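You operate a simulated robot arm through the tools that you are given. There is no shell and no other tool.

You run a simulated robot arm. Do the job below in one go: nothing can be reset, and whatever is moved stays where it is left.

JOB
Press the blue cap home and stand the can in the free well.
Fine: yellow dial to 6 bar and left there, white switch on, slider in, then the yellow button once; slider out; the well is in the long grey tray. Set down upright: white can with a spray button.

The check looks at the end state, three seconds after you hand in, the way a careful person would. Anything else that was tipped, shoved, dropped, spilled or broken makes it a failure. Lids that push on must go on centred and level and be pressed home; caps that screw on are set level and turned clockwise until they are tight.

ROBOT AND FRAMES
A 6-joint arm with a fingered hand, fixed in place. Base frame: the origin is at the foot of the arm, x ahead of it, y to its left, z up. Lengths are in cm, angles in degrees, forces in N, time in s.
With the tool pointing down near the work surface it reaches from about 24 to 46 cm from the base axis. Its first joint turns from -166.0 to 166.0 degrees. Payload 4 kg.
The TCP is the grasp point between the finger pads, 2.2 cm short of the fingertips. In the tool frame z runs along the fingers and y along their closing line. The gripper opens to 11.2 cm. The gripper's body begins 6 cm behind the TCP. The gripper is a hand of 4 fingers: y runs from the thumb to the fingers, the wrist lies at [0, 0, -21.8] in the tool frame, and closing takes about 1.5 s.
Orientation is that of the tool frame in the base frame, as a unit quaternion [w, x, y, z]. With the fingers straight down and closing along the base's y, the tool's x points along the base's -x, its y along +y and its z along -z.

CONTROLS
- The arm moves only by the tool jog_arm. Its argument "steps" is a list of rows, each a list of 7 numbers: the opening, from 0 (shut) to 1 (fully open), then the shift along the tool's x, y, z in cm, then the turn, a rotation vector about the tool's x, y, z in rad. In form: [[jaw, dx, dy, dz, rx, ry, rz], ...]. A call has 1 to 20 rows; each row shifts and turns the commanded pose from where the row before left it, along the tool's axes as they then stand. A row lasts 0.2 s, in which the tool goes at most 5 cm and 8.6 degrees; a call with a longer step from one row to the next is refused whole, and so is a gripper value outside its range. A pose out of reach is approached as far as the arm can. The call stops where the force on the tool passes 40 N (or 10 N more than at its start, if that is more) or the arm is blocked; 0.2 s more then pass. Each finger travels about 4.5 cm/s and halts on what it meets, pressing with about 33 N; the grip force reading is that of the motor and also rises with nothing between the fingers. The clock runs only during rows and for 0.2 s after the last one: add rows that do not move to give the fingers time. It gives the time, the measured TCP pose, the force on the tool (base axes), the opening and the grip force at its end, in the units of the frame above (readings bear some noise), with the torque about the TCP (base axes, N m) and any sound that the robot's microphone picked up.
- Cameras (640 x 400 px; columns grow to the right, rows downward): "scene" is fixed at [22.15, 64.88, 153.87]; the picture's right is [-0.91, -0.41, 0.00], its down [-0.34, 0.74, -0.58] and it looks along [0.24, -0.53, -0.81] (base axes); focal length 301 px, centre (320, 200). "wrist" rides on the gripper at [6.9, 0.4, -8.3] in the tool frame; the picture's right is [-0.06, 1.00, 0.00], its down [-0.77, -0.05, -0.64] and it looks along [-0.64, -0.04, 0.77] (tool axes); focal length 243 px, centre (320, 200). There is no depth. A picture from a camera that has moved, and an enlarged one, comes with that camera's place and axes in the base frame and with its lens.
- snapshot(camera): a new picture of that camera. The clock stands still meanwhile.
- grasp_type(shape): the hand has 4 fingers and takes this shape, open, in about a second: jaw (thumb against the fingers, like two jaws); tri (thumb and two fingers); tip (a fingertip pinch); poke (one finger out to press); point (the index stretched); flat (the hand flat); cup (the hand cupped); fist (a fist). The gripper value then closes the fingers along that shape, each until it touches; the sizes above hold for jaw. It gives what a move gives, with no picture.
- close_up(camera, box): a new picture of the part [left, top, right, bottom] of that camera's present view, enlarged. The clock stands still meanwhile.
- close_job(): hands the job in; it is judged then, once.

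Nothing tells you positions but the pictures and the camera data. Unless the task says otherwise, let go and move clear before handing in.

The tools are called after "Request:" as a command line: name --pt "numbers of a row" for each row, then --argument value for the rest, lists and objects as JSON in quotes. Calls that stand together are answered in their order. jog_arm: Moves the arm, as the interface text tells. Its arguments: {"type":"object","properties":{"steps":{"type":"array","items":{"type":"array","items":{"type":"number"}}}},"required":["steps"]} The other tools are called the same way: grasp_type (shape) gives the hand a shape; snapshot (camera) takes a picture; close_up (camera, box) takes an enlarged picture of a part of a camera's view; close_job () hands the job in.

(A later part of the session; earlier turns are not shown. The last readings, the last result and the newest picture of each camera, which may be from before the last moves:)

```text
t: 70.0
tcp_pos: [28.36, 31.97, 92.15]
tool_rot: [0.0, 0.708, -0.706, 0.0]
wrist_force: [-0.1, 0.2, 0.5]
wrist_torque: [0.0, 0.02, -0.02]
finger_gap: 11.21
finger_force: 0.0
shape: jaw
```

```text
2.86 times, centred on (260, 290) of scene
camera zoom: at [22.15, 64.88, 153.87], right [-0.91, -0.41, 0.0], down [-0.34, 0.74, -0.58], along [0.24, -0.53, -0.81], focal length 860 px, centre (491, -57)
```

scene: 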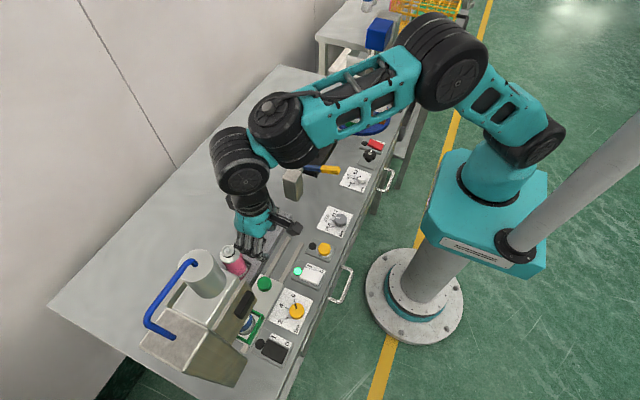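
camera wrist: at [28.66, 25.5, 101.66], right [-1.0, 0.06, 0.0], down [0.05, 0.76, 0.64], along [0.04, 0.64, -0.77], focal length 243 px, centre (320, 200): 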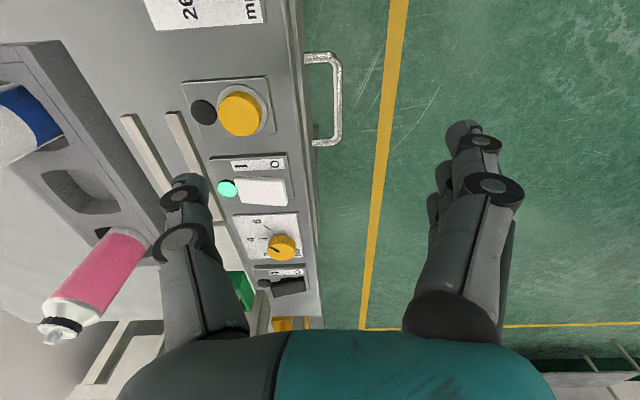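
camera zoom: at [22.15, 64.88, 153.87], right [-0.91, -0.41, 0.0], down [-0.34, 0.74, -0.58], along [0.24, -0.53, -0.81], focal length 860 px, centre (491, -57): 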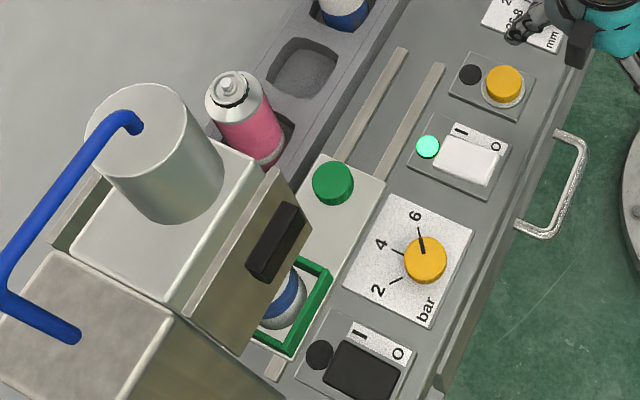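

The lamp is off again. I go back over to look at the ram and the cap, which also gives the press time to finish.

Request:
jog_arm --pt "1 0 0 -2.5 0 0 0" --pt "1 0 0 -2.5 0 0 0" --pt "0.6 0 0 -2.5 0 0 0" --pt "0.42 0 0 -1.5 0 0 0" --pt "0.42 0 0 0 0 0 0.1428" --pt "0.42 0 0 0 0 0 0.1428" --pt "0.42 0 0 0 0 0 0.1428" --pt "0.42 0 0 0 0 0 0.1428" --pt "0.42 0 0 0 0 0 0.1428" --pt "0.42 0 0 0 0 0 0.1428" --pt "0.42 0 0 0 0 0 0.1428" --pt "0.42 0 0 0 0 0 0.1428" --pt "0.42 0 0 0 0 0 0.1428" --pt "0.42 0 0 0 0 0 0.1428" --pt "0.42 0 0 0 0 0 0.1428" --pt "0.42 0 0 0 0 0 0"

Request:
jog_arm --pt "0.42 -2.64 1.9 0 0 0 0" --pt "0.42 -2.64 1.9 0 0 0 0" --pt "0.42 -2.64 1.9 0 0 0 0" --pt "0.42 -2.64 1.9 0 0 0 0" --pt "0.42 -2.64 1.9 0 0 0 0" --pt "0.42 -2.64 1.9 0 0 0 0" --pt "0.42 0 0 0 0 0 0"

Request:
snapshot --camera "wrist"

Request:
close_up --camera "wrist" --box '[400, 20, 640, 240]'

```text
t: 73.4
tcp_pos: [28.4, 32.06, 101.09]
tool_rot: [0.0, -0.001, 1.0, 0.0]
wrist_force: [0.5, 0.2, 0.1]
wrist_torque: [0.01, -0.01, 0.01]
finger_gap: 4.77
finger_force: 0.1
shape: jaw
```

```text
t: 75.0
tcp_pos: [44.04, 43.5, 101.25]
tool_rot: [0.0, -0.002, 1.0, 0.0]
wrist_force: [-0.1, 0.0, -0.6]
wrist_torque: [0.03, 0.02, 0.02]
finger_gap: 4.78
finger_force: 0.0
shape: jaw
```

```text
taken
camera wrist: at [37.3, 43.86, 109.57], right [0.06, 1.0, 0.0], down [0.77, -0.05, 0.64], along [0.64, -0.04, -0.77], focal length 243 px, centre (320, 200)
```

wrist: 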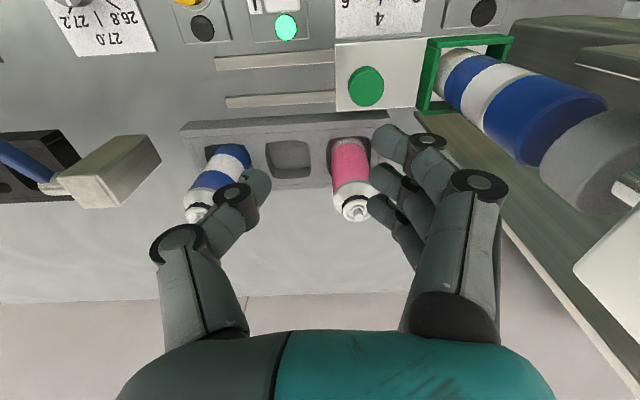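

```text
1.82 times, centred on (520, 130) of wrist
camera zoom: at [37.3, 43.86, 109.57], right [0.06, 1.0, 0.0], down [0.77, -0.05, 0.64], along [0.64, -0.04, -0.77], focal length 441 px, centre (-44, 327)
```

zoom: 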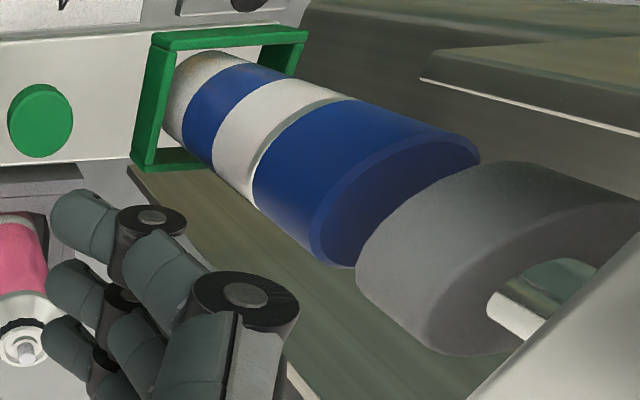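

The ram is up again and the cap now sits lower, flush on the can. I return to the slider knob with the same tilted grip.

Request:
jog_arm --pt "0.42 0 0 0 -0.1 0 0" --pt "0.42 0 0 0 -0.1 0 0" --pt "0.42 0 0 0 -0.1 0 0" --pt "0.42 -0.06 0.147 2.4 0 0 0" --pt "0.42 0 0.147 2.4 0 0 0" --pt "0.42 0 0.147 2.4 0 0 0" --pt "0.42 0 0.147 2.4 0 0 0" --pt "0.42 0 0.147 2.4 0 0 0" --pt "0.42 0 0 0 0 0 0"

Request:
snapshot --camera "wrist"

Request:
close_up --camera "scene" --box '[170, 180, 330, 320]'

```text
t: 77.0
tcp_pos: [44.27, 47.93, 89.89]
tool_rot: [-0.001, -0.002, 0.989, 0.149]
wrist_force: [0.5, 0.0, -0.6]
wrist_torque: [-0.01, 0.01, 0.01]
finger_gap: 4.79
finger_force: 0.0
shape: jaw
```

```text
taken
camera wrist: at [37.4, 45.77, 97.9], right [0.06, 0.95, 0.3], down [0.77, -0.23, 0.6], along [0.64, 0.19, -0.74], focal length 243 px, centre (320, 200)
```

wrist: 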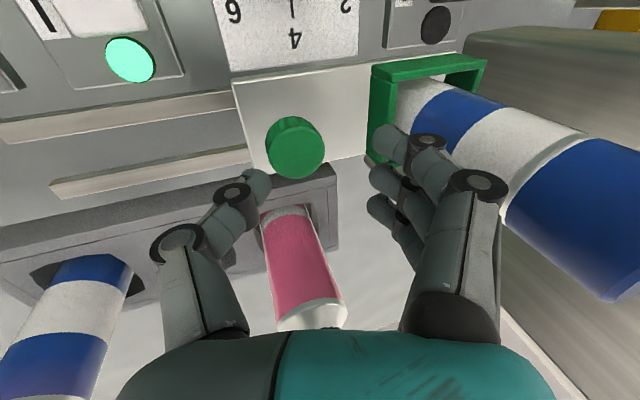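

```text
2.86 times, centred on (250, 250) of scene
camera zoom: at [22.15, 64.88, 153.87], right [-0.91, -0.41, 0.0], down [-0.34, 0.74, -0.58], along [0.24, -0.53, -0.81], focal length 860 px, centre (520, 57)
```

zoom: 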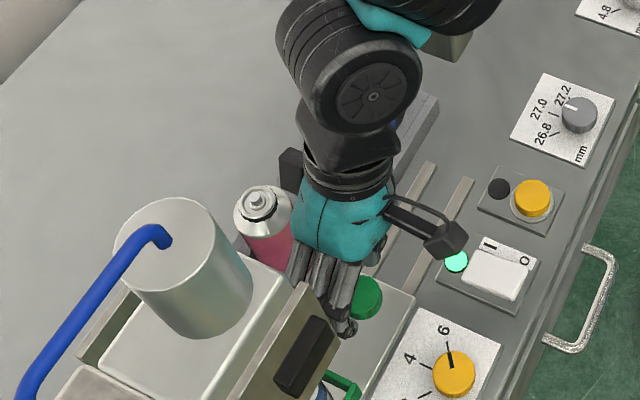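

Request:
jog_arm --pt "0.42 0.05 -0.47 1.53 0 0 0" --pt "0.42 0 -0.47 1.53 0 0 0" --pt "0.42 0 -0.33 1.05 0 0 0" --pt "0.42 0 0 0 0 0 0"

Request:
snapshot --camera "wrist"

```text
t: 78.0
tcp_pos: [44.13, 47.82, 85.56]
tool_rot: [0.0, -0.001, 0.989, 0.149]
wrist_force: [0.0, 0.5, 0.1]
wrist_torque: [0.02, 0.02, 0.01]
finger_gap: 4.78
finger_force: 0.0
shape: jaw
```

```text
taken
camera wrist: at [37.32, 45.71, 93.62], right [0.06, 0.95, 0.29], down [0.77, -0.23, 0.6], along [0.64, 0.19, -0.74], focal length 243 px, centre (320, 200)
```

wrist: 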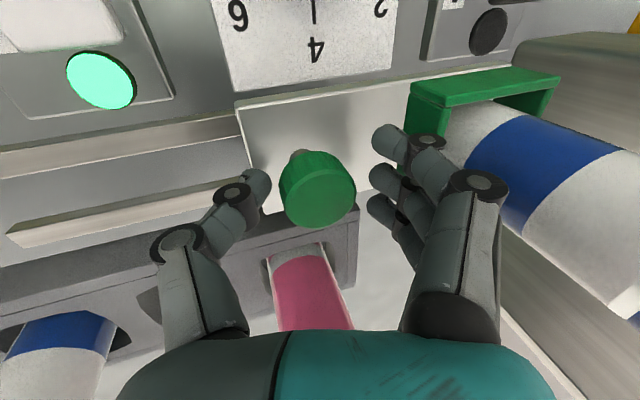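

Request:
jog_arm --pt "0.2 0 0 0 0 0 0" --pt "0.1 0 0 0 0 0 0" --pt "0.1 0 0 0 0 0 0" --pt "0.1 0 0 0 0 0 0" --pt "0.1 0 -0.096 -0.03 0 0 0" --pt "0.1 0 -0.191 -0.059 0 0 0" --pt "0.1 0 -0.287 -0.089 0 0 0" --pt "0.1 0 -0.382 -0.118 0 0 0" --pt "0.1 0 -0.382 -0.118 0 0 0" --pt "0.1 0 -0.382 -0.118 0 0 0" --pt "0.1 0 -0.382 -0.118 0 0 0" --pt "0.1 0 -0.382 -0.118 0 0 0" --pt "0.1 0 -0.382 -0.118 0 0 0" --pt "0.1 0 -0.382 -0.118 0 0 0" --pt "0.1 0 -0.382 -0.118 0 0 0" --pt "0.1 0 -0.382 -0.118 0 0 0" --pt "0.1 0 -0.382 -0.118 0 0 0" --pt "0.1 0 -0.382 -0.118 0 0 0" --pt "0.1 0 -0.287 -0.089 0 0 0" --pt "0.1 0 -0.191 -0.059 0 0 0"

Request:
snapshot --camera "wrist"

Request:
close_up --camera "scene" --box '[170, 180, 330, 320]'

```text
t: 82.2
tcp_pos: [44.17, 42.2, 85.68]
tool_rot: [-0.001, -0.002, 0.989, 0.148]
wrist_force: [6.1, 0.7, -28.7]
wrist_torque: [0.28, 0.04, -0.04]
finger_gap: 1.09
finger_force: 33.3
shape: jaw
```

```text
taken
camera wrist: at [37.3, 40.2, 93.6], right [0.06, 0.95, 0.29], down [0.77, -0.23, 0.6], along [0.64, 0.19, -0.75], focal length 243 px, centre (320, 200)
```

wrist: 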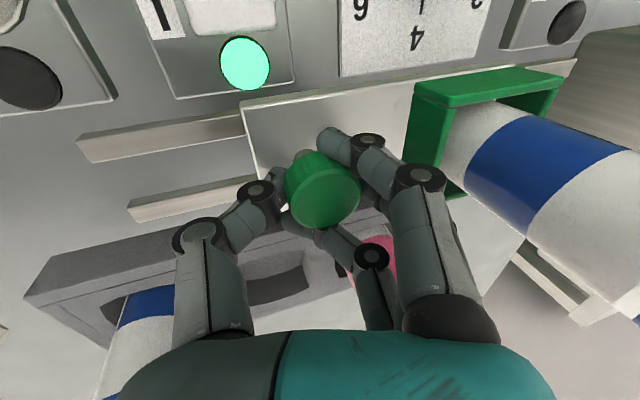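

```text
2.86 times, centred on (250, 250) of scene
camera zoom: at [22.15, 64.88, 153.87], right [-0.91, -0.41, 0.0], down [-0.34, 0.74, -0.58], along [0.24, -0.53, -0.81], focal length 860 px, centre (520, 57)
```

zoom: 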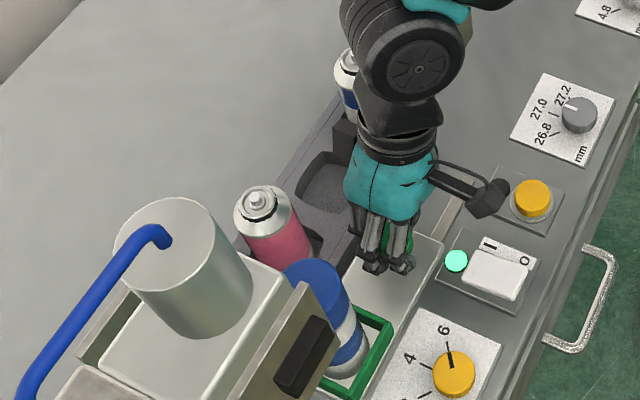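

Request:
jog_arm --pt "0.1 -0.05 -0.131 0.09 0 0 0" --pt "0.1 0 -0.191 -0.059 0 0 0" --pt "0.1 0 -0.287 -0.089 0 0 0" --pt "0.1 0 -0.382 -0.118 0 0 0" --pt "0.1 0 -0.382 -0.118 0 0 0" --pt "0.1 0 -0.382 -0.118 0 0 0" --pt "0.1 0 -0.382 -0.118 0 0 0" --pt "0.1 0 -0.382 -0.118 0 0 0" --pt "0.1 0 -0.382 -0.118 0 0 0" --pt "0.1 0 -0.382 -0.118 0 0 0" --pt "0.1 0 -0.382 -0.118 0 0 0" --pt "0.1 0 -0.382 -0.118 0 0 0" --pt "0.1 0 -0.382 -0.118 0 0 0" --pt "0.1 0 -0.382 -0.118 0 0 0" --pt "0.1 0 -0.287 -0.089 0 0 0" --pt "0.1 0 -0.191 -0.059 0 0 0" --pt "0.1 0 -0.191 -0.059 0 0 0" --pt "0.1 0 -0.191 -0.059 0 0 0"

Request:
snapshot --camera "wrist"

Request:
close_up --camera "scene" --box '[200, 160, 360, 300]'

```text
t: 86.0
tcp_pos: [44.25, 36.43, 85.48]
tool_rot: [-0.001, -0.001, 0.989, 0.149]
wrist_force: [-7.4, 0.3, -19.1]
wrist_torque: [0.28, 0.13, -0.02]
finger_gap: 1.08
finger_force: 32.8
shape: jaw
```

```text
taken
camera wrist: at [37.34, 34.32, 93.54], right [0.06, 0.95, 0.29], down [0.77, -0.23, 0.6], along [0.64, 0.19, -0.75], focal length 243 px, centre (320, 200)
```

wrist: 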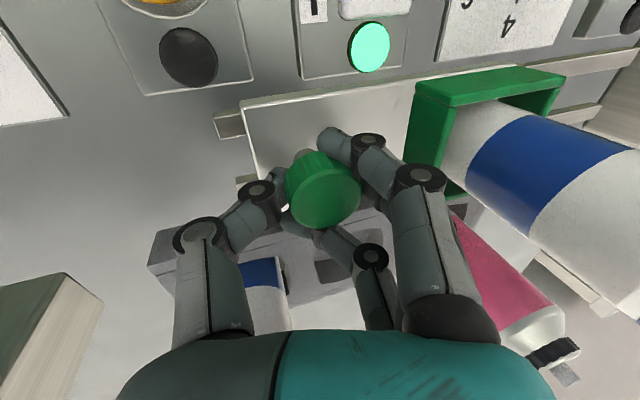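

```text
2.86 times, centred on (280, 230) of scene
camera zoom: at [22.15, 64.88, 153.87], right [-0.91, -0.41, 0.0], down [-0.34, 0.74, -0.58], along [0.24, -0.53, -0.81], focal length 860 px, centre (434, 114)
```

zoom: 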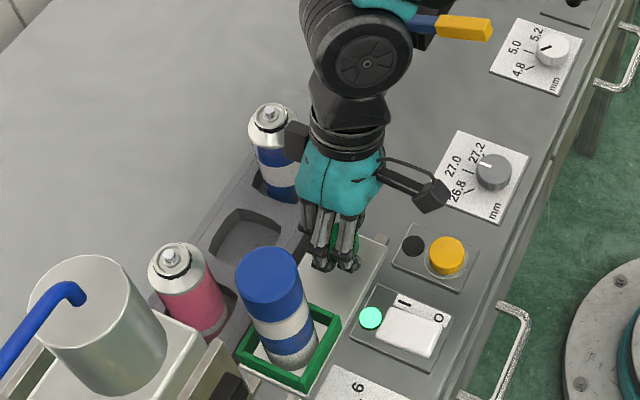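

Request:
jog_arm --pt "0.1 0.05 -0.17 0.01 0 0 0" --pt "0.1 0 -0.143 -0.044 0 0 0" --pt "0.1 0 -0.143 -0.044 0 0 0" --pt "0.1 0 -0.143 -0.044 0 0 0" --pt "0.1 0 -0.143 -0.044 0 0 0" --pt "0.1 0 -0.143 -0.044 0 0 0" --pt "0.1 0 -0.096 -0.03 0 0 0"

Request:
snapshot --camera "wrist"

```text
t: 87.6
tcp_pos: [44.15, 35.62, 85.39]
tool_rot: [-0.001, -0.003, 0.988, 0.151]
wrist_force: [-3.1, 7.5, -15.5]
wrist_torque: [0.37, 0.07, -0.07]
finger_gap: 0.99
finger_force: 32.5
shape: jaw
```

```text
taken
camera wrist: at [37.32, 33.38, 93.48], right [0.06, 0.95, 0.3], down [0.77, -0.23, 0.6], along [0.64, 0.19, -0.74], focal length 243 px, centre (320, 200)
```

wrist: 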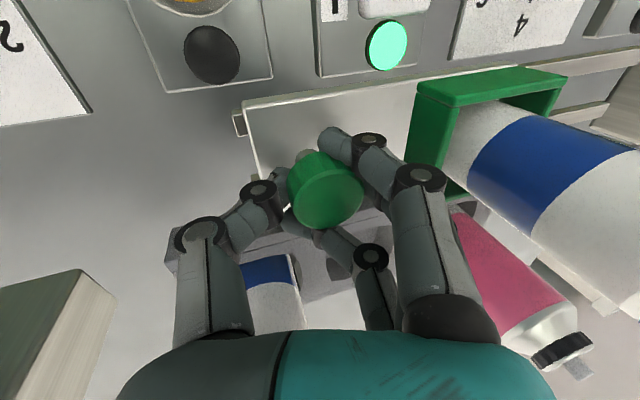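

Request:
jog_arm --pt "0.1 0 -0.096 -0.01 0 0 0" --pt "0.1 0 -0.096 -0.01 0 0 0" --pt "0.1 0 0 0 0 0 0"

Request:
snapshot --camera "wrist"

```text
t: 88.4
tcp_pos: [44.23, 35.24, 85.39]
tool_rot: [0.0, -0.001, 0.989, 0.15]
wrist_force: [-3.4, 14.1, -15.2]
wrist_torque: [0.44, 0.14, -0.07]
finger_gap: 0.9
finger_force: 33.3
shape: jaw
```

```text
taken
camera wrist: at [37.32, 33.2, 93.45], right [0.06, 0.95, 0.3], down [0.77, -0.23, 0.6], along [0.64, 0.19, -0.74], focal length 243 px, centre (320, 200)
```

wrist: 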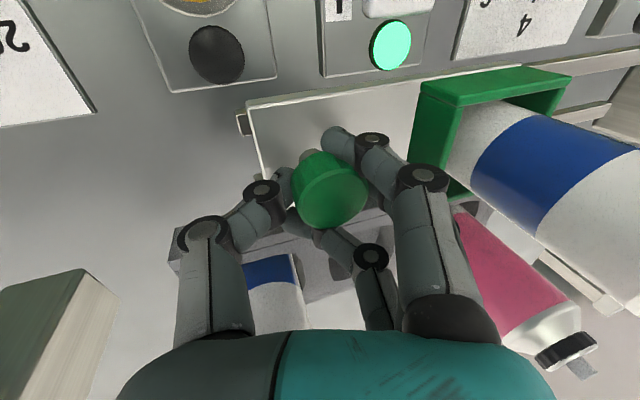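

The slider is back out against its stop. I relax, release the knob, withdraw along the tool axis and level the hand to look at the can.

Request:
jog_arm --pt "0.1 0 0.19 0.06 0 0 0" --pt "0.25 0 0 0 0 0 0" --pt "0.42 0 0 0 0 0 0" --pt "0.42 0 0 0 0 0 0" --pt "0.42 0 0 -0.5 0 0 0" --pt "0.42 0 0 -1 0 0 0" --pt "0.42 0 0 -2 0 0 0" --pt "0.42 0 0 -2.5 0 0 0" --pt "0.42 0 0 -2.5 0 0 0" --pt "0.42 0 0 -2.5 0 0 0" --pt "0.42 0 0 -2.5 0 0 0" --pt "0.42 0 0 -2.5 0 0 0" --pt "0.42 0 0 -2.5 0 0 0" --pt "0.42 0 0 0 0.1 0 0" --pt "0.42 0 0 0 0.1 0 0" --pt "0.42 0 0 0 0.1 0 0" --pt "0.42 0 0 0 0 0 0"

Request:
snapshot --camera "wrist"

Request:
close_up --camera "scene" --box '[220, 190, 310, 290]'

```text
t: 92.0
tcp_pos: [44.23, 30.06, 103.11]
tool_rot: [0.0, -0.001, 1.0, 0.0]
wrist_force: [0.7, -0.3, 0.4]
wrist_torque: [0.0, 0.01, 0.0]
finger_gap: 4.66
finger_force: 0.0
shape: jaw
```

```text
taken
camera wrist: at [37.28, 30.34, 111.4], right [0.06, 1.0, 0.0], down [0.77, -0.05, 0.64], along [0.64, -0.04, -0.77], focal length 243 px, centre (320, 200)
```

wrist: 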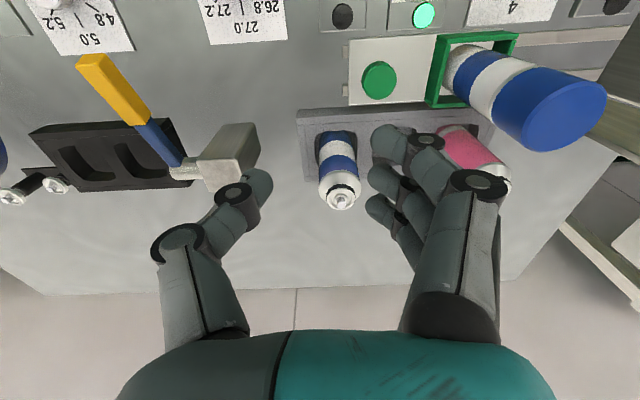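

```text
4.00 times, centred on (265, 240) of scene
camera zoom: at [22.15, 64.88, 153.87], right [-0.91, -0.41, 0.0], down [-0.34, 0.74, -0.58], along [0.24, -0.53, -0.81], focal length 1204 px, centre (540, 40)
```

zoom: 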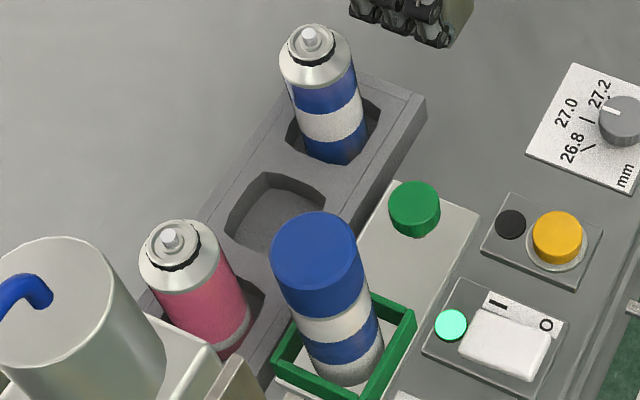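

I enlarge the can to judge whether the cap is really home.

Request:
close_up --camera "scene" --box '[250, 235, 310, 290]'

Request:
close_up --camera "wrist" --box '[420, 20, 620, 160]'

```text
7.27 times, centred on (280, 262) of scene
camera zoom: at [22.15, 64.88, 153.87], right [-0.91, -0.41, 0.0], down [-0.34, 0.74, -0.58], along [0.24, -0.53, -0.81], focal length 2190 px, centre (611, -254)
```

zoom: 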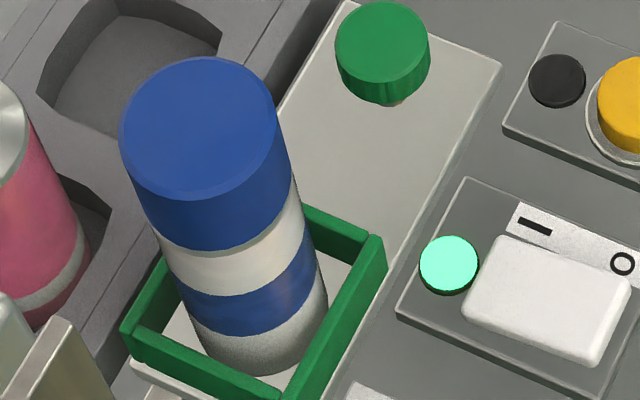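

```text
2.86 times, centred on (520, 90) of wrist
camera zoom: at [37.28, 30.34, 111.4], right [0.06, 1.0, 0.0], down [0.77, -0.05, 0.64], along [0.64, -0.04, -0.77], focal length 693 px, centre (-251, 514)
```

zoom: 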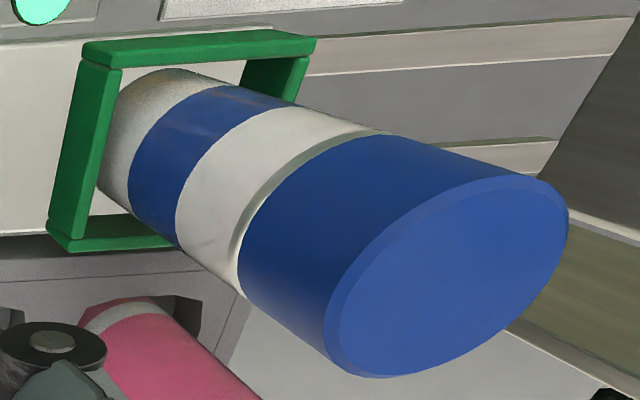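

I repeat one of the first enlargements with the same box so that before and after can be compared directly.

Request:
close_up --camera "scene" --box '[250, 230, 340, 370]'

Request:
close_up --camera "scene" --box '[200, 180, 360, 380]'

```text
2.86 times, centred on (295, 300) of scene
camera zoom: at [22.15, 64.88, 153.87], right [-0.91, -0.41, 0.0], down [-0.34, 0.74, -0.58], along [0.24, -0.53, -0.81], focal length 860 px, centre (391, -86)
```

zoom: 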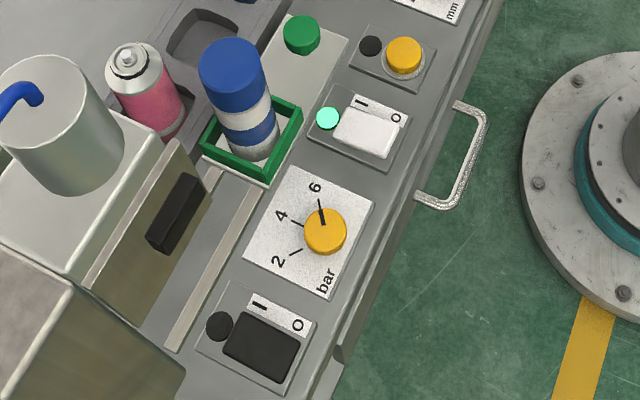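

```text
2.00 times, centred on (280, 280) of scene
camera zoom: at [22.15, 64.88, 153.87], right [-0.91, -0.41, 0.0], down [-0.34, 0.74, -0.58], along [0.24, -0.53, -0.81], focal length 602 px, centre (400, 40)
```

zoom: 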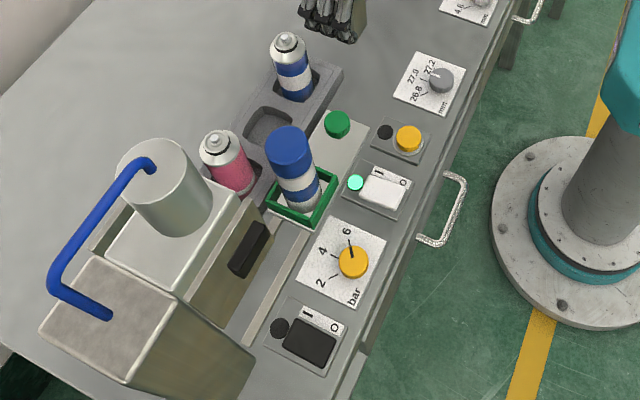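

The cap looks hardly lower than at the start, so I go back to an earlier camera pose to compare before and after exactly.

Request:
jog_arm --pt "0.5 -0.63 2.9 -2 0 0 0" --pt "0.5 0 0 -2 0 0 0" --pt "0.5 0 0 -2 0 0 0" --pt "0.5 0 0 -2.12 0 0 0" --pt "0.5 0 0 0 0 0 0"

Request:
close_up --camera "wrist" --box '[270, 0, 510, 180]'

Request:
close_up --camera "wrist" --box '[380, 0, 500, 110]'

```text
t: 93.2
tcp_pos: [44.74, 32.99, 111.26]
tool_rot: [0.0, -0.002, 1.0, 0.001]
wrist_force: [-0.6, 0.2, -0.1]
wrist_torque: [0.0, 0.01, 0.01]
finger_gap: 5.56
finger_force: 0.0
shape: jaw
```

```text
2.22 times, centred on (390, 90) of wrist
camera zoom: at [37.88, 33.24, 119.5], right [0.06, 1.0, 0.0], down [0.77, -0.05, 0.64], along [0.64, -0.04, -0.77], focal length 539 px, centre (164, 444)
```

zoom: 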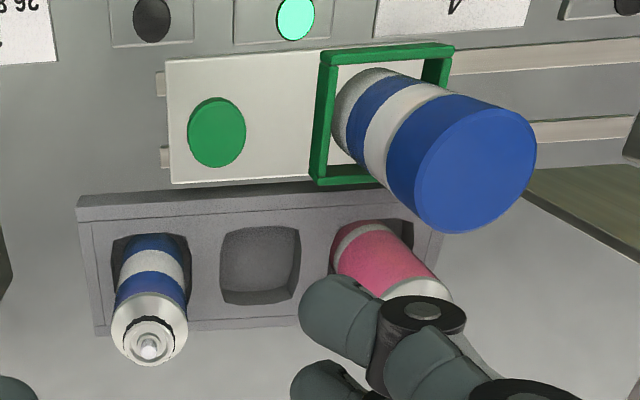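

```text
3.64 times, centred on (440, 55) of wrist
camera zoom: at [37.88, 33.24, 119.5], right [0.06, 1.0, 0.0], down [0.77, -0.05, 0.64], along [0.64, -0.04, -0.77], focal length 882 px, centre (-116, 727)
```

zoom: 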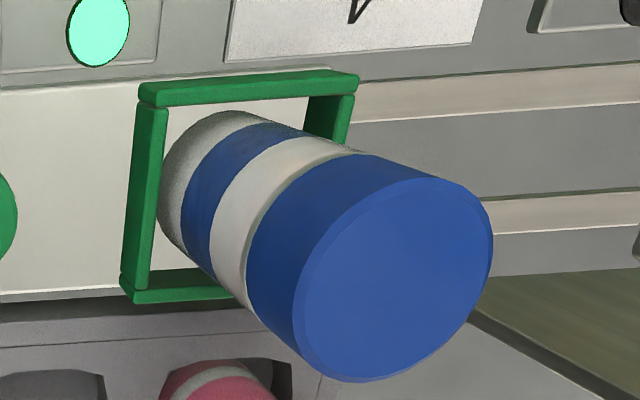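

The change looks very small. I bring the open hand around the can from above, to view the cap's lower edge from close by before deciding.

Request:
jog_arm --pt "1 0.98 2.8 0 0 0 0" --pt "1 0.98 2.8 0 0 0 0" --pt "1 0.98 2.8 0 0 0 0" --pt "1 0 2.8 0 0 0 0" --pt "1 0 0 0 0 0 0" --pt "1 0 0 2.5 0 0 0" --pt "1 0 0 2.5 0 0 0" --pt "1 0 0 2.5 0 0 0" --pt "1 0 0 2.5 0 0 0" --pt "1 0 0 2.5 0 0 0" --pt "1 0 0 1.5 0 0 0"

Request:
snapshot --camera "wrist"

Request:
close_up --camera "wrist" --box '[240, 80, 400, 220]'

```text
t: 95.6
tcp_pos: [41.86, 44.0, 97.15]
tool_rot: [0.001, -0.002, 1.0, 0.001]
wrist_force: [0.0, -0.4, 0.2]
wrist_torque: [0.03, -0.02, 0.01]
finger_gap: 11.18
finger_force: 0.0
shape: jaw
```

```text
taken
camera wrist: at [34.92, 44.45, 105.51], right [0.06, 1.0, 0.0], down [0.77, -0.05, 0.64], along [0.64, -0.04, -0.77], focal length 243 px, centre (320, 200)
```

wrist: 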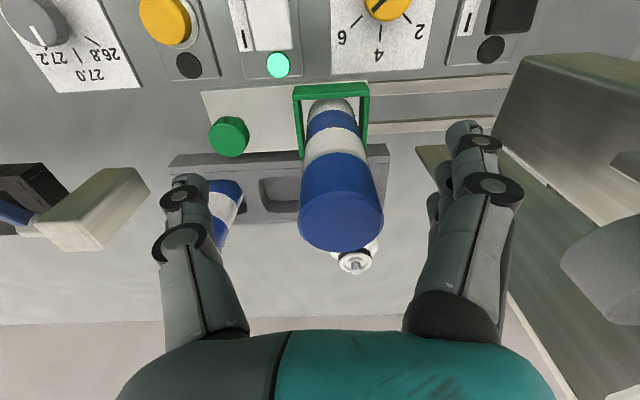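

```text
2.86 times, centred on (320, 150) of wrist
camera zoom: at [34.92, 44.45, 105.51], right [0.06, 1.0, 0.0], down [0.77, -0.05, 0.64], along [0.64, -0.04, -0.77], focal length 693 px, centre (320, 343)
```

zoom: 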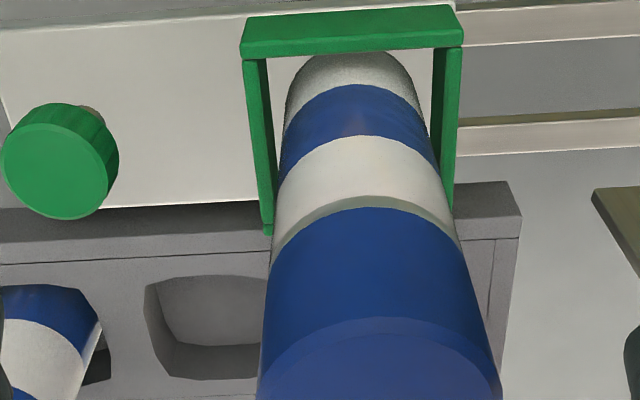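

Request:
close_up --camera "wrist" --box '[300, 120, 360, 160]'

Request:
close_up --camera "scene" --box '[330, 70, 400, 140]'

```text
10.00 times, centred on (330, 140) of wrist
camera zoom: at [34.92, 44.45, 105.51], right [0.06, 1.0, 0.0], down [0.77, -0.05, 0.64], along [0.64, -0.04, -0.77], focal length 2426 px, centre (220, 800)
```

zoom: 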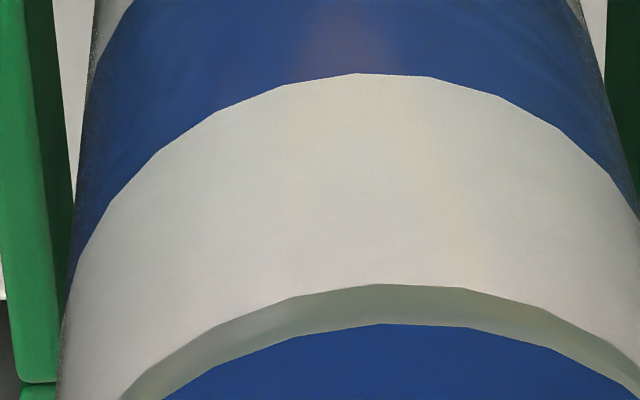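

```text
5.71 times, centred on (365, 105) of scene
camera zoom: at [22.15, 64.88, 153.87], right [-0.91, -0.41, 0.0], down [-0.34, 0.74, -0.58], along [0.24, -0.53, -0.81], focal length 1721 px, centre (63, 743)
```

zoom: 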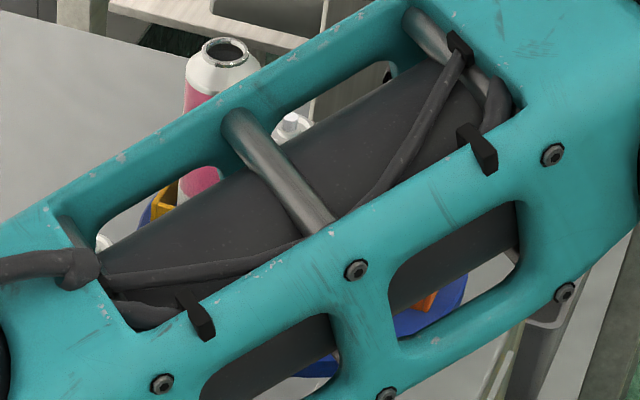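

A metallic ring of the can's shoulder shows below the cap. I return to the camera pose I had before pressing (over the knob, hand turned) to compare the ring exactly.

Request:
jog_arm --pt "1 0 0 -2.5 0 0 0" --pt "1 0 0 -2.5 0 0 0" --pt "0.7 -0.6 -2.7 -2.5 0 0 0" --pt "0.5 -0.6 -2.7 -2.5 0 0 0" --pt "0.5 -0.69 -2.75 -2.5 0 0 0" --pt "0.5 0 0 0 0 0 -0.1428" --pt "0.5 0 0 0 0 0 -0.1428" --pt "0.5 0 0 0 0 0 -0.1428" --pt "0.5 0 0 0 0 0 -0.1428" --pt "0.5 0 0 0 0 0 -0.1428" --pt "0.5 0 0 0 0 0 -0.1428" --pt "0.5 0 0 0 0 0 -0.1428" --pt "0.5 0 0 0 0 0 -0.1428" --pt "0.5 0 0 0 0 0 -0.1428" --pt "0.5 0 0 0 0 0 -0.1428" --pt "0.5 0 0 0 0 0 -0.1428" --pt "0.5 0 0 2.5 0 0 0" --pt "0.5 0 0 2.5 0 0 0" --pt "0.5 0 0 2.2 0 0 0" --pt "0.5 0 0 0 0 0 0"

Request:
close_up --camera "wrist" --box '[250, 120, 410, 340]'

Request:
close_up --camera "wrist" --box '[200, 30, 440, 180]'

```text
t: 99.8
tcp_pos: [43.85, 36.12, 102.54]
tool_rot: [-0.001, 0.708, -0.706, 0.0]
wrist_force: [0.7, -0.2, -0.2]
wrist_torque: [-0.02, -0.01, 0.01]
finger_gap: 5.65
finger_force: 0.0
shape: jaw
```

```text
1.82 times, centred on (330, 230) of wrist
camera zoom: at [43.42, 29.01, 110.83], right [-1.0, 0.06, 0.0], down [0.05, 0.77, 0.64], along [0.04, 0.64, -0.77], focal length 441 px, centre (302, 146)
```

zoom: 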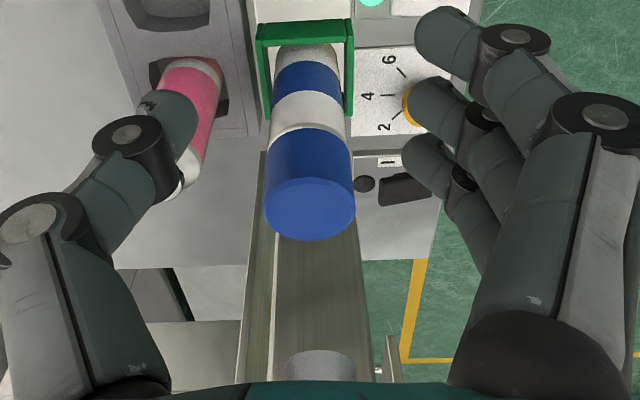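

```text
2.67 times, centred on (320, 105) of wrist
camera zoom: at [43.42, 29.01, 110.83], right [-1.0, 0.06, 0.0], down [0.05, 0.77, 0.64], along [0.04, 0.64, -0.77], focal length 647 px, centre (320, 453)
```

zoom: 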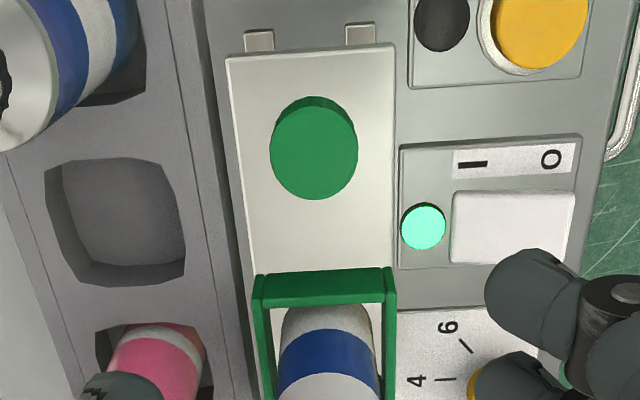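

Request:
close_up --camera "wrist" --box '[285, 165, 365, 215]'

Request:
close_up --camera "wrist" --box '[285, 140, 365, 260]'

```text
8.00 times, centred on (325, 190) of wrist
camera zoom: at [43.42, 29.01, 110.83], right [-1.0, 0.06, 0.0], down [0.05, 0.77, 0.64], along [0.04, 0.64, -0.77], focal length 1941 px, centre (280, 280)
```

zoom: 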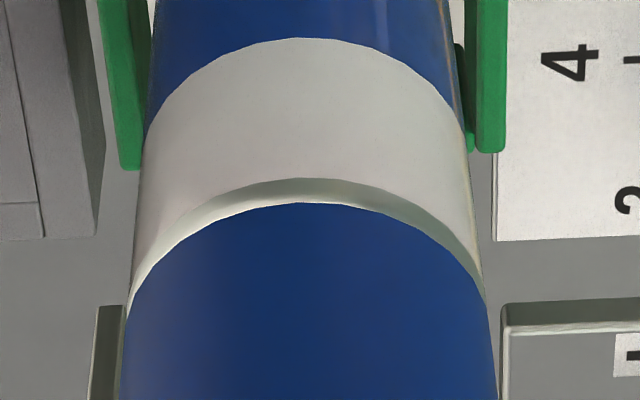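

```text
3.33 times, centred on (325, 200) of wrist
camera zoom: at [43.42, 29.01, 110.83], right [-1.0, 0.06, 0.0], down [0.05, 0.77, 0.64], along [0.04, 0.64, -0.77], focal length 809 px, centre (303, 200)
```

zoom: 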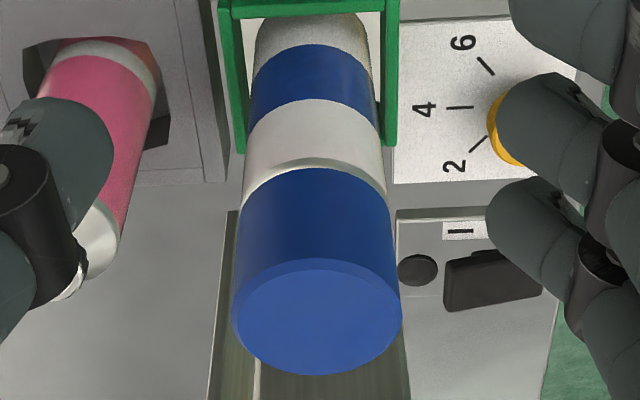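

The ring is now about 0.45 cm and was wider before, so the ram did push the cap; I want to be sure it is firm. I close the hand and gently touch the cap's top from above to feel whether it still gives.

Request:
jog_arm --pt "0.3 0 0 -1.5 0 0 0" --pt "0 0 0 -1 0 0 0" --pt "0 -2.8 0 0 0 0 0" --pt "0 -2.8 0 0 0 0 0" --pt "0 -2.8 0 0 0 0 0" --pt "0 -0.1 0 0 0 0 0" --pt "0 0 0 1.5 0 0 0" --pt "0 0 0 1.5 0 0 0" --pt "0 0 0 1 0 0 0" --pt "0 0 0 0 0 0 0"

Request:
snapshot --camera "wrist"

Request:
close_up --camera "scene" --box '[200, 160, 360, 300]'

```text
t: 102.0
tcp_pos: [43.7, 44.42, 100.92]
tool_rot: [0.0, 0.708, -0.707, 0.0]
wrist_force: [0.0, 0.0, -0.1]
wrist_torque: [-0.01, -0.03, 0.02]
finger_gap: 0.0
finger_force: 32.9
shape: jaw
```

```text
taken
camera wrist: at [43.35, 37.47, 109.3], right [-1.0, 0.06, 0.0], down [0.05, 0.77, 0.64], along [0.04, 0.64, -0.77], focal length 243 px, centre (320, 200)
```

wrist: 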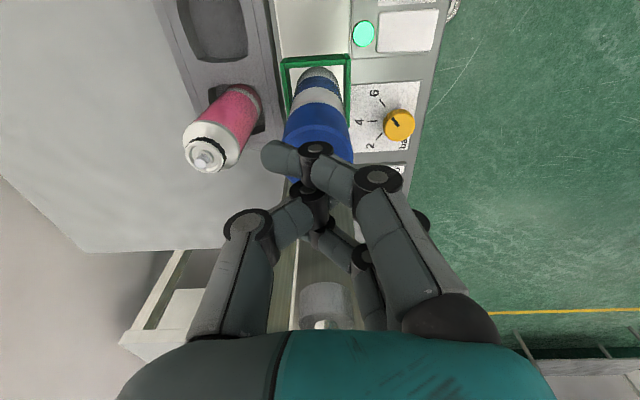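

```text
2.86 times, centred on (280, 230) of scene
camera zoom: at [22.15, 64.88, 153.87], right [-0.91, -0.41, 0.0], down [-0.34, 0.74, -0.58], along [0.24, -0.53, -0.81], focal length 860 px, centre (434, 114)
```

zoom: 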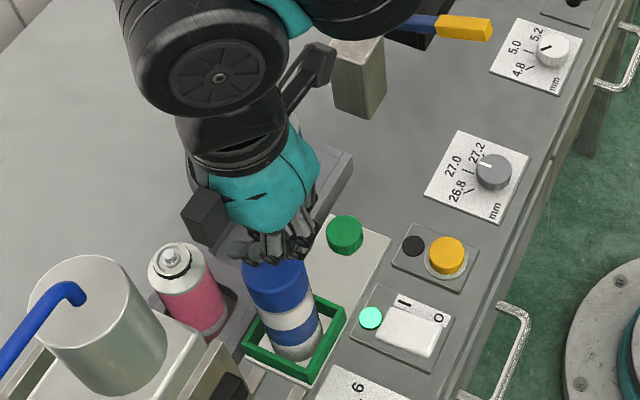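

Request:
jog_arm --pt "0 0 0 0.4 0 0 0" --pt "0 0 0 0.4 0 0 0" --pt "0 0 0 0.3 0 0 0" --pt "0 0 0 0.2 0 0 0" --pt "0 0 0 0 0 0 0"

Request:
jog_arm --pt "0 0 0 0.2 0 0 0" --pt "0 0 0 0 0 0 0"

Request:
jog_arm --pt "0 0 0 0.2 0 0 0" --pt "0 0 0 0 0 0 0"

```text
t: 103.2
tcp_pos: [43.79, 44.37, 99.73]
tool_rot: [0.0, 0.708, -0.706, -0.001]
wrist_force: [-0.4, 0.6, 0.0]
wrist_torque: [0.03, 0.01, 0.0]
finger_gap: 0.0
finger_force: 32.9
shape: jaw
```

```text
t: 103.8
tcp_pos: [43.69, 44.46, 99.47]
tool_rot: [0.0, 0.708, -0.706, 0.0]
wrist_force: [1.0, -0.2, 1.9]
wrist_torque: [-0.01, 0.01, 0.01]
finger_gap: 0.0
finger_force: 32.7
shape: jaw
```

```text
t: 104.4
tcp_pos: [43.79, 44.46, 99.41]
tool_rot: [-0.001, 0.709, -0.705, 0.0]
wrist_force: [-2.0, -0.9, 16.1]
wrist_torque: [0.01, 0.25, 0.01]
finger_gap: 0.0
finger_force: 32.6
shape: jaw
```

Request:
jog_arm --pt "0 0 0 0.15 0 0 0" --pt "0 0 0 0 0 0 0"

Request:
close_up --camera "wrist" --box '[260, 50, 380, 180]'

```text
t: 105.0
tcp_pos: [43.71, 44.44, 99.18]
tool_rot: [-0.001, 0.709, -0.706, 0.0]
wrist_force: [-3.1, -1.3, 29.0]
wrist_torque: [0.0, 0.43, 0.0]
finger_gap: 0.0
finger_force: 32.5
shape: jaw
```

```text
3.08 times, centred on (320, 115) of wrist
camera zoom: at [43.31, 37.44, 107.6], right [-1.0, 0.06, 0.0], down [0.05, 0.76, 0.64], along [0.04, 0.64, -0.77], focal length 746 px, centre (320, 462)
```

zoom: 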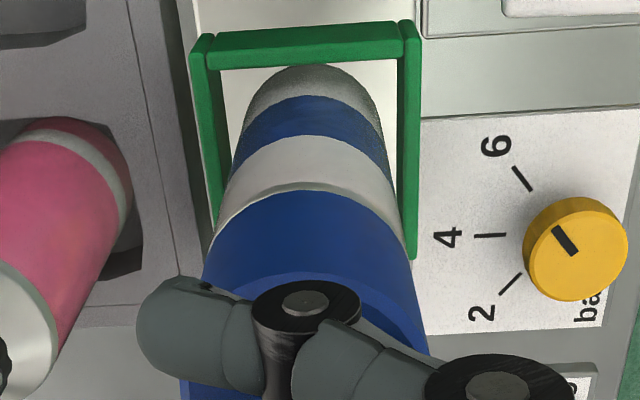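

The cap top at z≈97.3 stands firm under 29 N, so it is seated. Now I rise, open, turn to a diagonal grip (clear of the pink can) and get ready to descend around the can.

Request:
jog_arm --pt "0 0 0 -0.5 0 0 0" --pt "0 0 0 -1.5 0 0 0" --pt "0 0 0 -2.5 0 0 0" --pt "0.3 0 0 -1.5 0 0 0" --pt "0.65 0 0 0 0 0 0.1309" --pt "0.65 0 0 0 0 0 0.1309" --pt "0.65 0 0 0 0 0 0.1309" --pt "0.65 0 0 0 0 0 0.1309" --pt "0.65 0 0 0 0 0 0.1309" --pt "0.65 0 0 0 0 0 0.1309" --pt "0.65 0 0 0 0 0 0"

Request:
snapshot --camera "wrist"

Request:
close_up --camera "wrist" --box '[220, 20, 420, 220]'

```text
t: 107.4
tcp_pos: [43.83, 44.32, 105.03]
tool_rot: [0.0, -0.383, 0.924, 0.0]
wrist_force: [0.4, -0.4, -0.2]
wrist_torque: [-0.01, 0.02, -0.01]
finger_gap: 7.23
finger_force: 0.0
shape: jaw
```

```text
taken
camera wrist: at [38.56, 39.76, 113.44], right [-0.66, 0.75, 0.0], down [0.58, 0.51, 0.64], along [0.48, 0.42, -0.77], focal length 243 px, centre (320, 200)
```

wrist: 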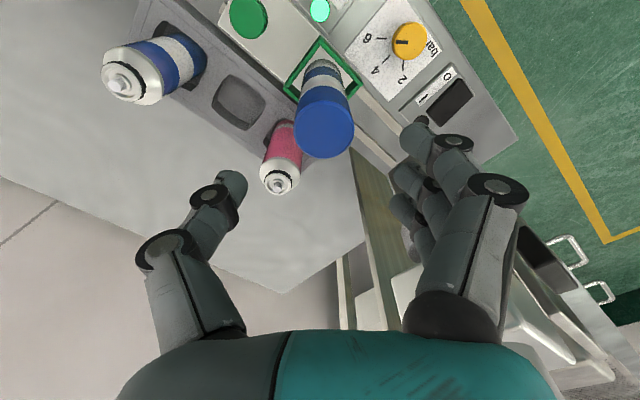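

```text
2.00 times, centred on (320, 120) of wrist
camera zoom: at [38.56, 39.76, 113.44], right [-0.66, 0.75, 0.0], down [0.58, 0.51, 0.64], along [0.48, 0.42, -0.77], focal length 485 px, centre (320, 360)
```

zoom: 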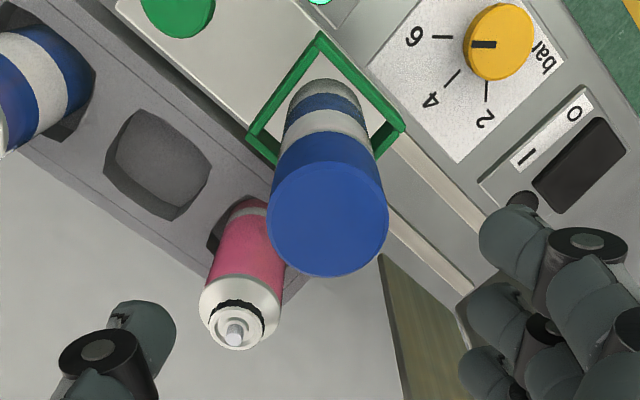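

Request:
jog_arm --pt "0.65 -0.28 0.22 0 0 0 0" --pt "0.65 0 0 2.5 0 0 0" --pt "0.65 0 0 2.5 0 0 0" --pt "0.65 0 0 2 0 0 0" --pt "0.65 0 0 2 0 0 0" --pt "0.65 0 0 1 0 0 0" --pt "0.65 0 0 0 0 0 0"

Request:
snapshot --camera "wrist"

Request:
close_up --camera "scene" --box '[200, 180, 340, 310]'

```text
t: 109.0
tcp_pos: [43.75, 44.68, 95.13]
tool_rot: [0.0, -0.384, 0.923, 0.0]
wrist_force: [-0.2, -0.3, 0.3]
wrist_torque: [0.04, -0.04, 0.0]
finger_gap: 7.22
finger_force: 0.2
shape: jaw
```

```text
taken
camera wrist: at [38.65, 40.11, 103.45], right [-0.66, 0.75, 0.0], down [0.57, 0.51, 0.64], along [0.48, 0.43, -0.77], focal length 243 px, centre (320, 200)
```

wrist: 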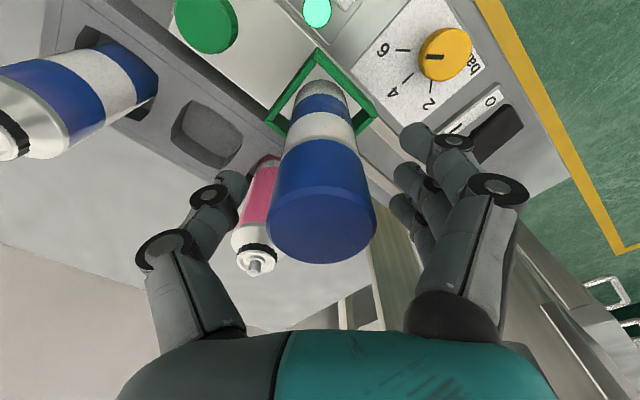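

```text
3.08 times, centred on (270, 245) of scene
camera zoom: at [22.15, 64.88, 153.87], right [-0.91, -0.41, 0.0], down [-0.34, 0.74, -0.58], along [0.24, -0.53, -0.81], focal length 927 px, centre (474, 62)
```

zoom: 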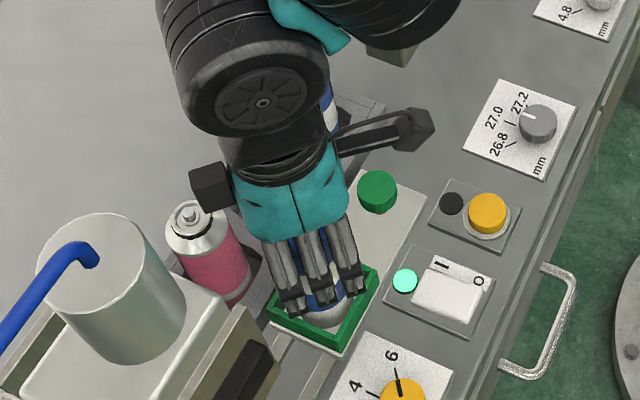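

Request:
jog_arm --pt "0.65 0 0 1 0 0 0" --pt "0.65 0 0 1 0 0 0" --pt "0.65 0 0 0.6 0 0 0" --pt "0.65 0 0 0.4 0 0 0" --pt "0.65 0 0 0 0 0 0"

Request:
snapshot --camera "wrist"

```text
t: 110.2
tcp_pos: [43.81, 44.75, 92.09]
tool_rot: [0.0, -0.384, 0.923, 0.0]
wrist_force: [0.5, 0.7, 0.9]
wrist_torque: [0.0, 0.0, -0.05]
finger_gap: 7.26
finger_force: 0.0
shape: jaw
```

```text
taken
camera wrist: at [38.65, 40.12, 100.47], right [-0.66, 0.75, 0.0], down [0.57, 0.51, 0.64], along [0.48, 0.43, -0.77], focal length 243 px, centre (320, 200)
```

wrist: 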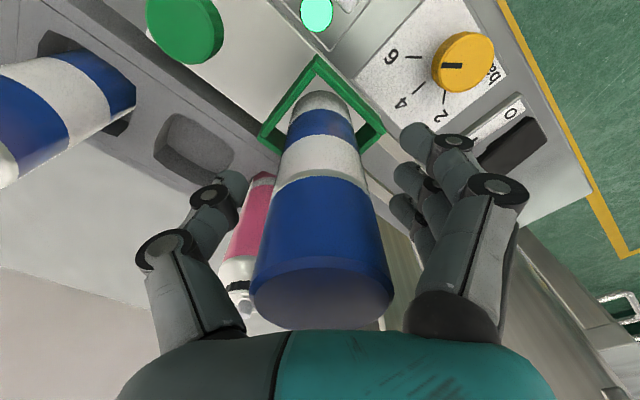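

The hand surrounds the can with the pads on the white body below the cap. I lower a touch more and close.

Request:
jog_arm --pt "0.65 0 0 0.3 0 0 0" --pt "0.5 0 0 0 0 0 0" --pt "0.4 0 0 0 0 0 0" --pt "0.3 0 0 0 0 0 0" --pt "0.25 0 0 0 0 0 0" --pt "0.25 0 0 0 0 0 0" --pt "0.25 0 0 0 0 0 0"

Request:
snapshot --camera "wrist"

Request:
close_up --camera "wrist" --box '[200, 80, 440, 330]'

```text
t: 111.8
tcp_pos: [43.68, 44.73, 91.74]
tool_rot: [0.0, -0.384, 0.923, -0.001]
wrist_force: [-0.5, -0.1, -0.4]
wrist_torque: [0.01, 0.0, 0.0]
finger_gap: 3.16
finger_force: 32.9
shape: jaw
```

```text
taken
camera wrist: at [38.65, 40.14, 100.15], right [-0.66, 0.75, 0.0], down [0.57, 0.51, 0.64], along [0.48, 0.43, -0.77], focal length 243 px, centre (320, 200)
```

wrist: 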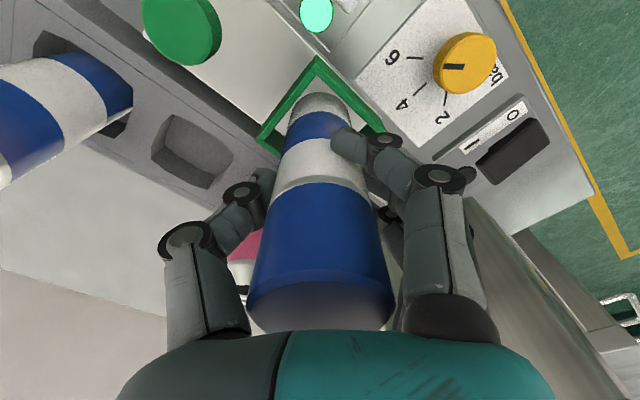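

```text
1.60 times, centred on (320, 205) of wrist
camera zoom: at [38.65, 40.14, 100.15], right [-0.66, 0.75, 0.0], down [0.57, 0.51, 0.64], along [0.48, 0.43, -0.77], focal length 388 px, centre (320, 192)
```

zoom: 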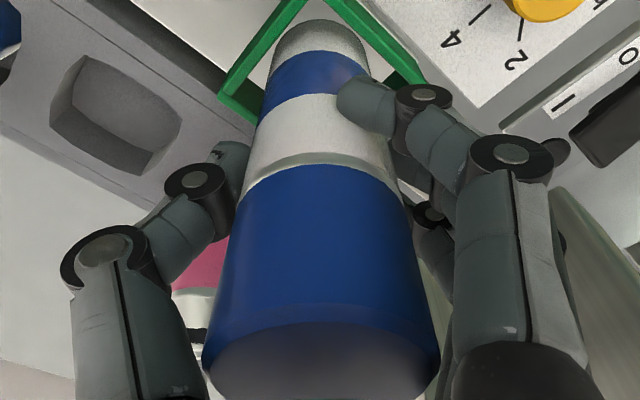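

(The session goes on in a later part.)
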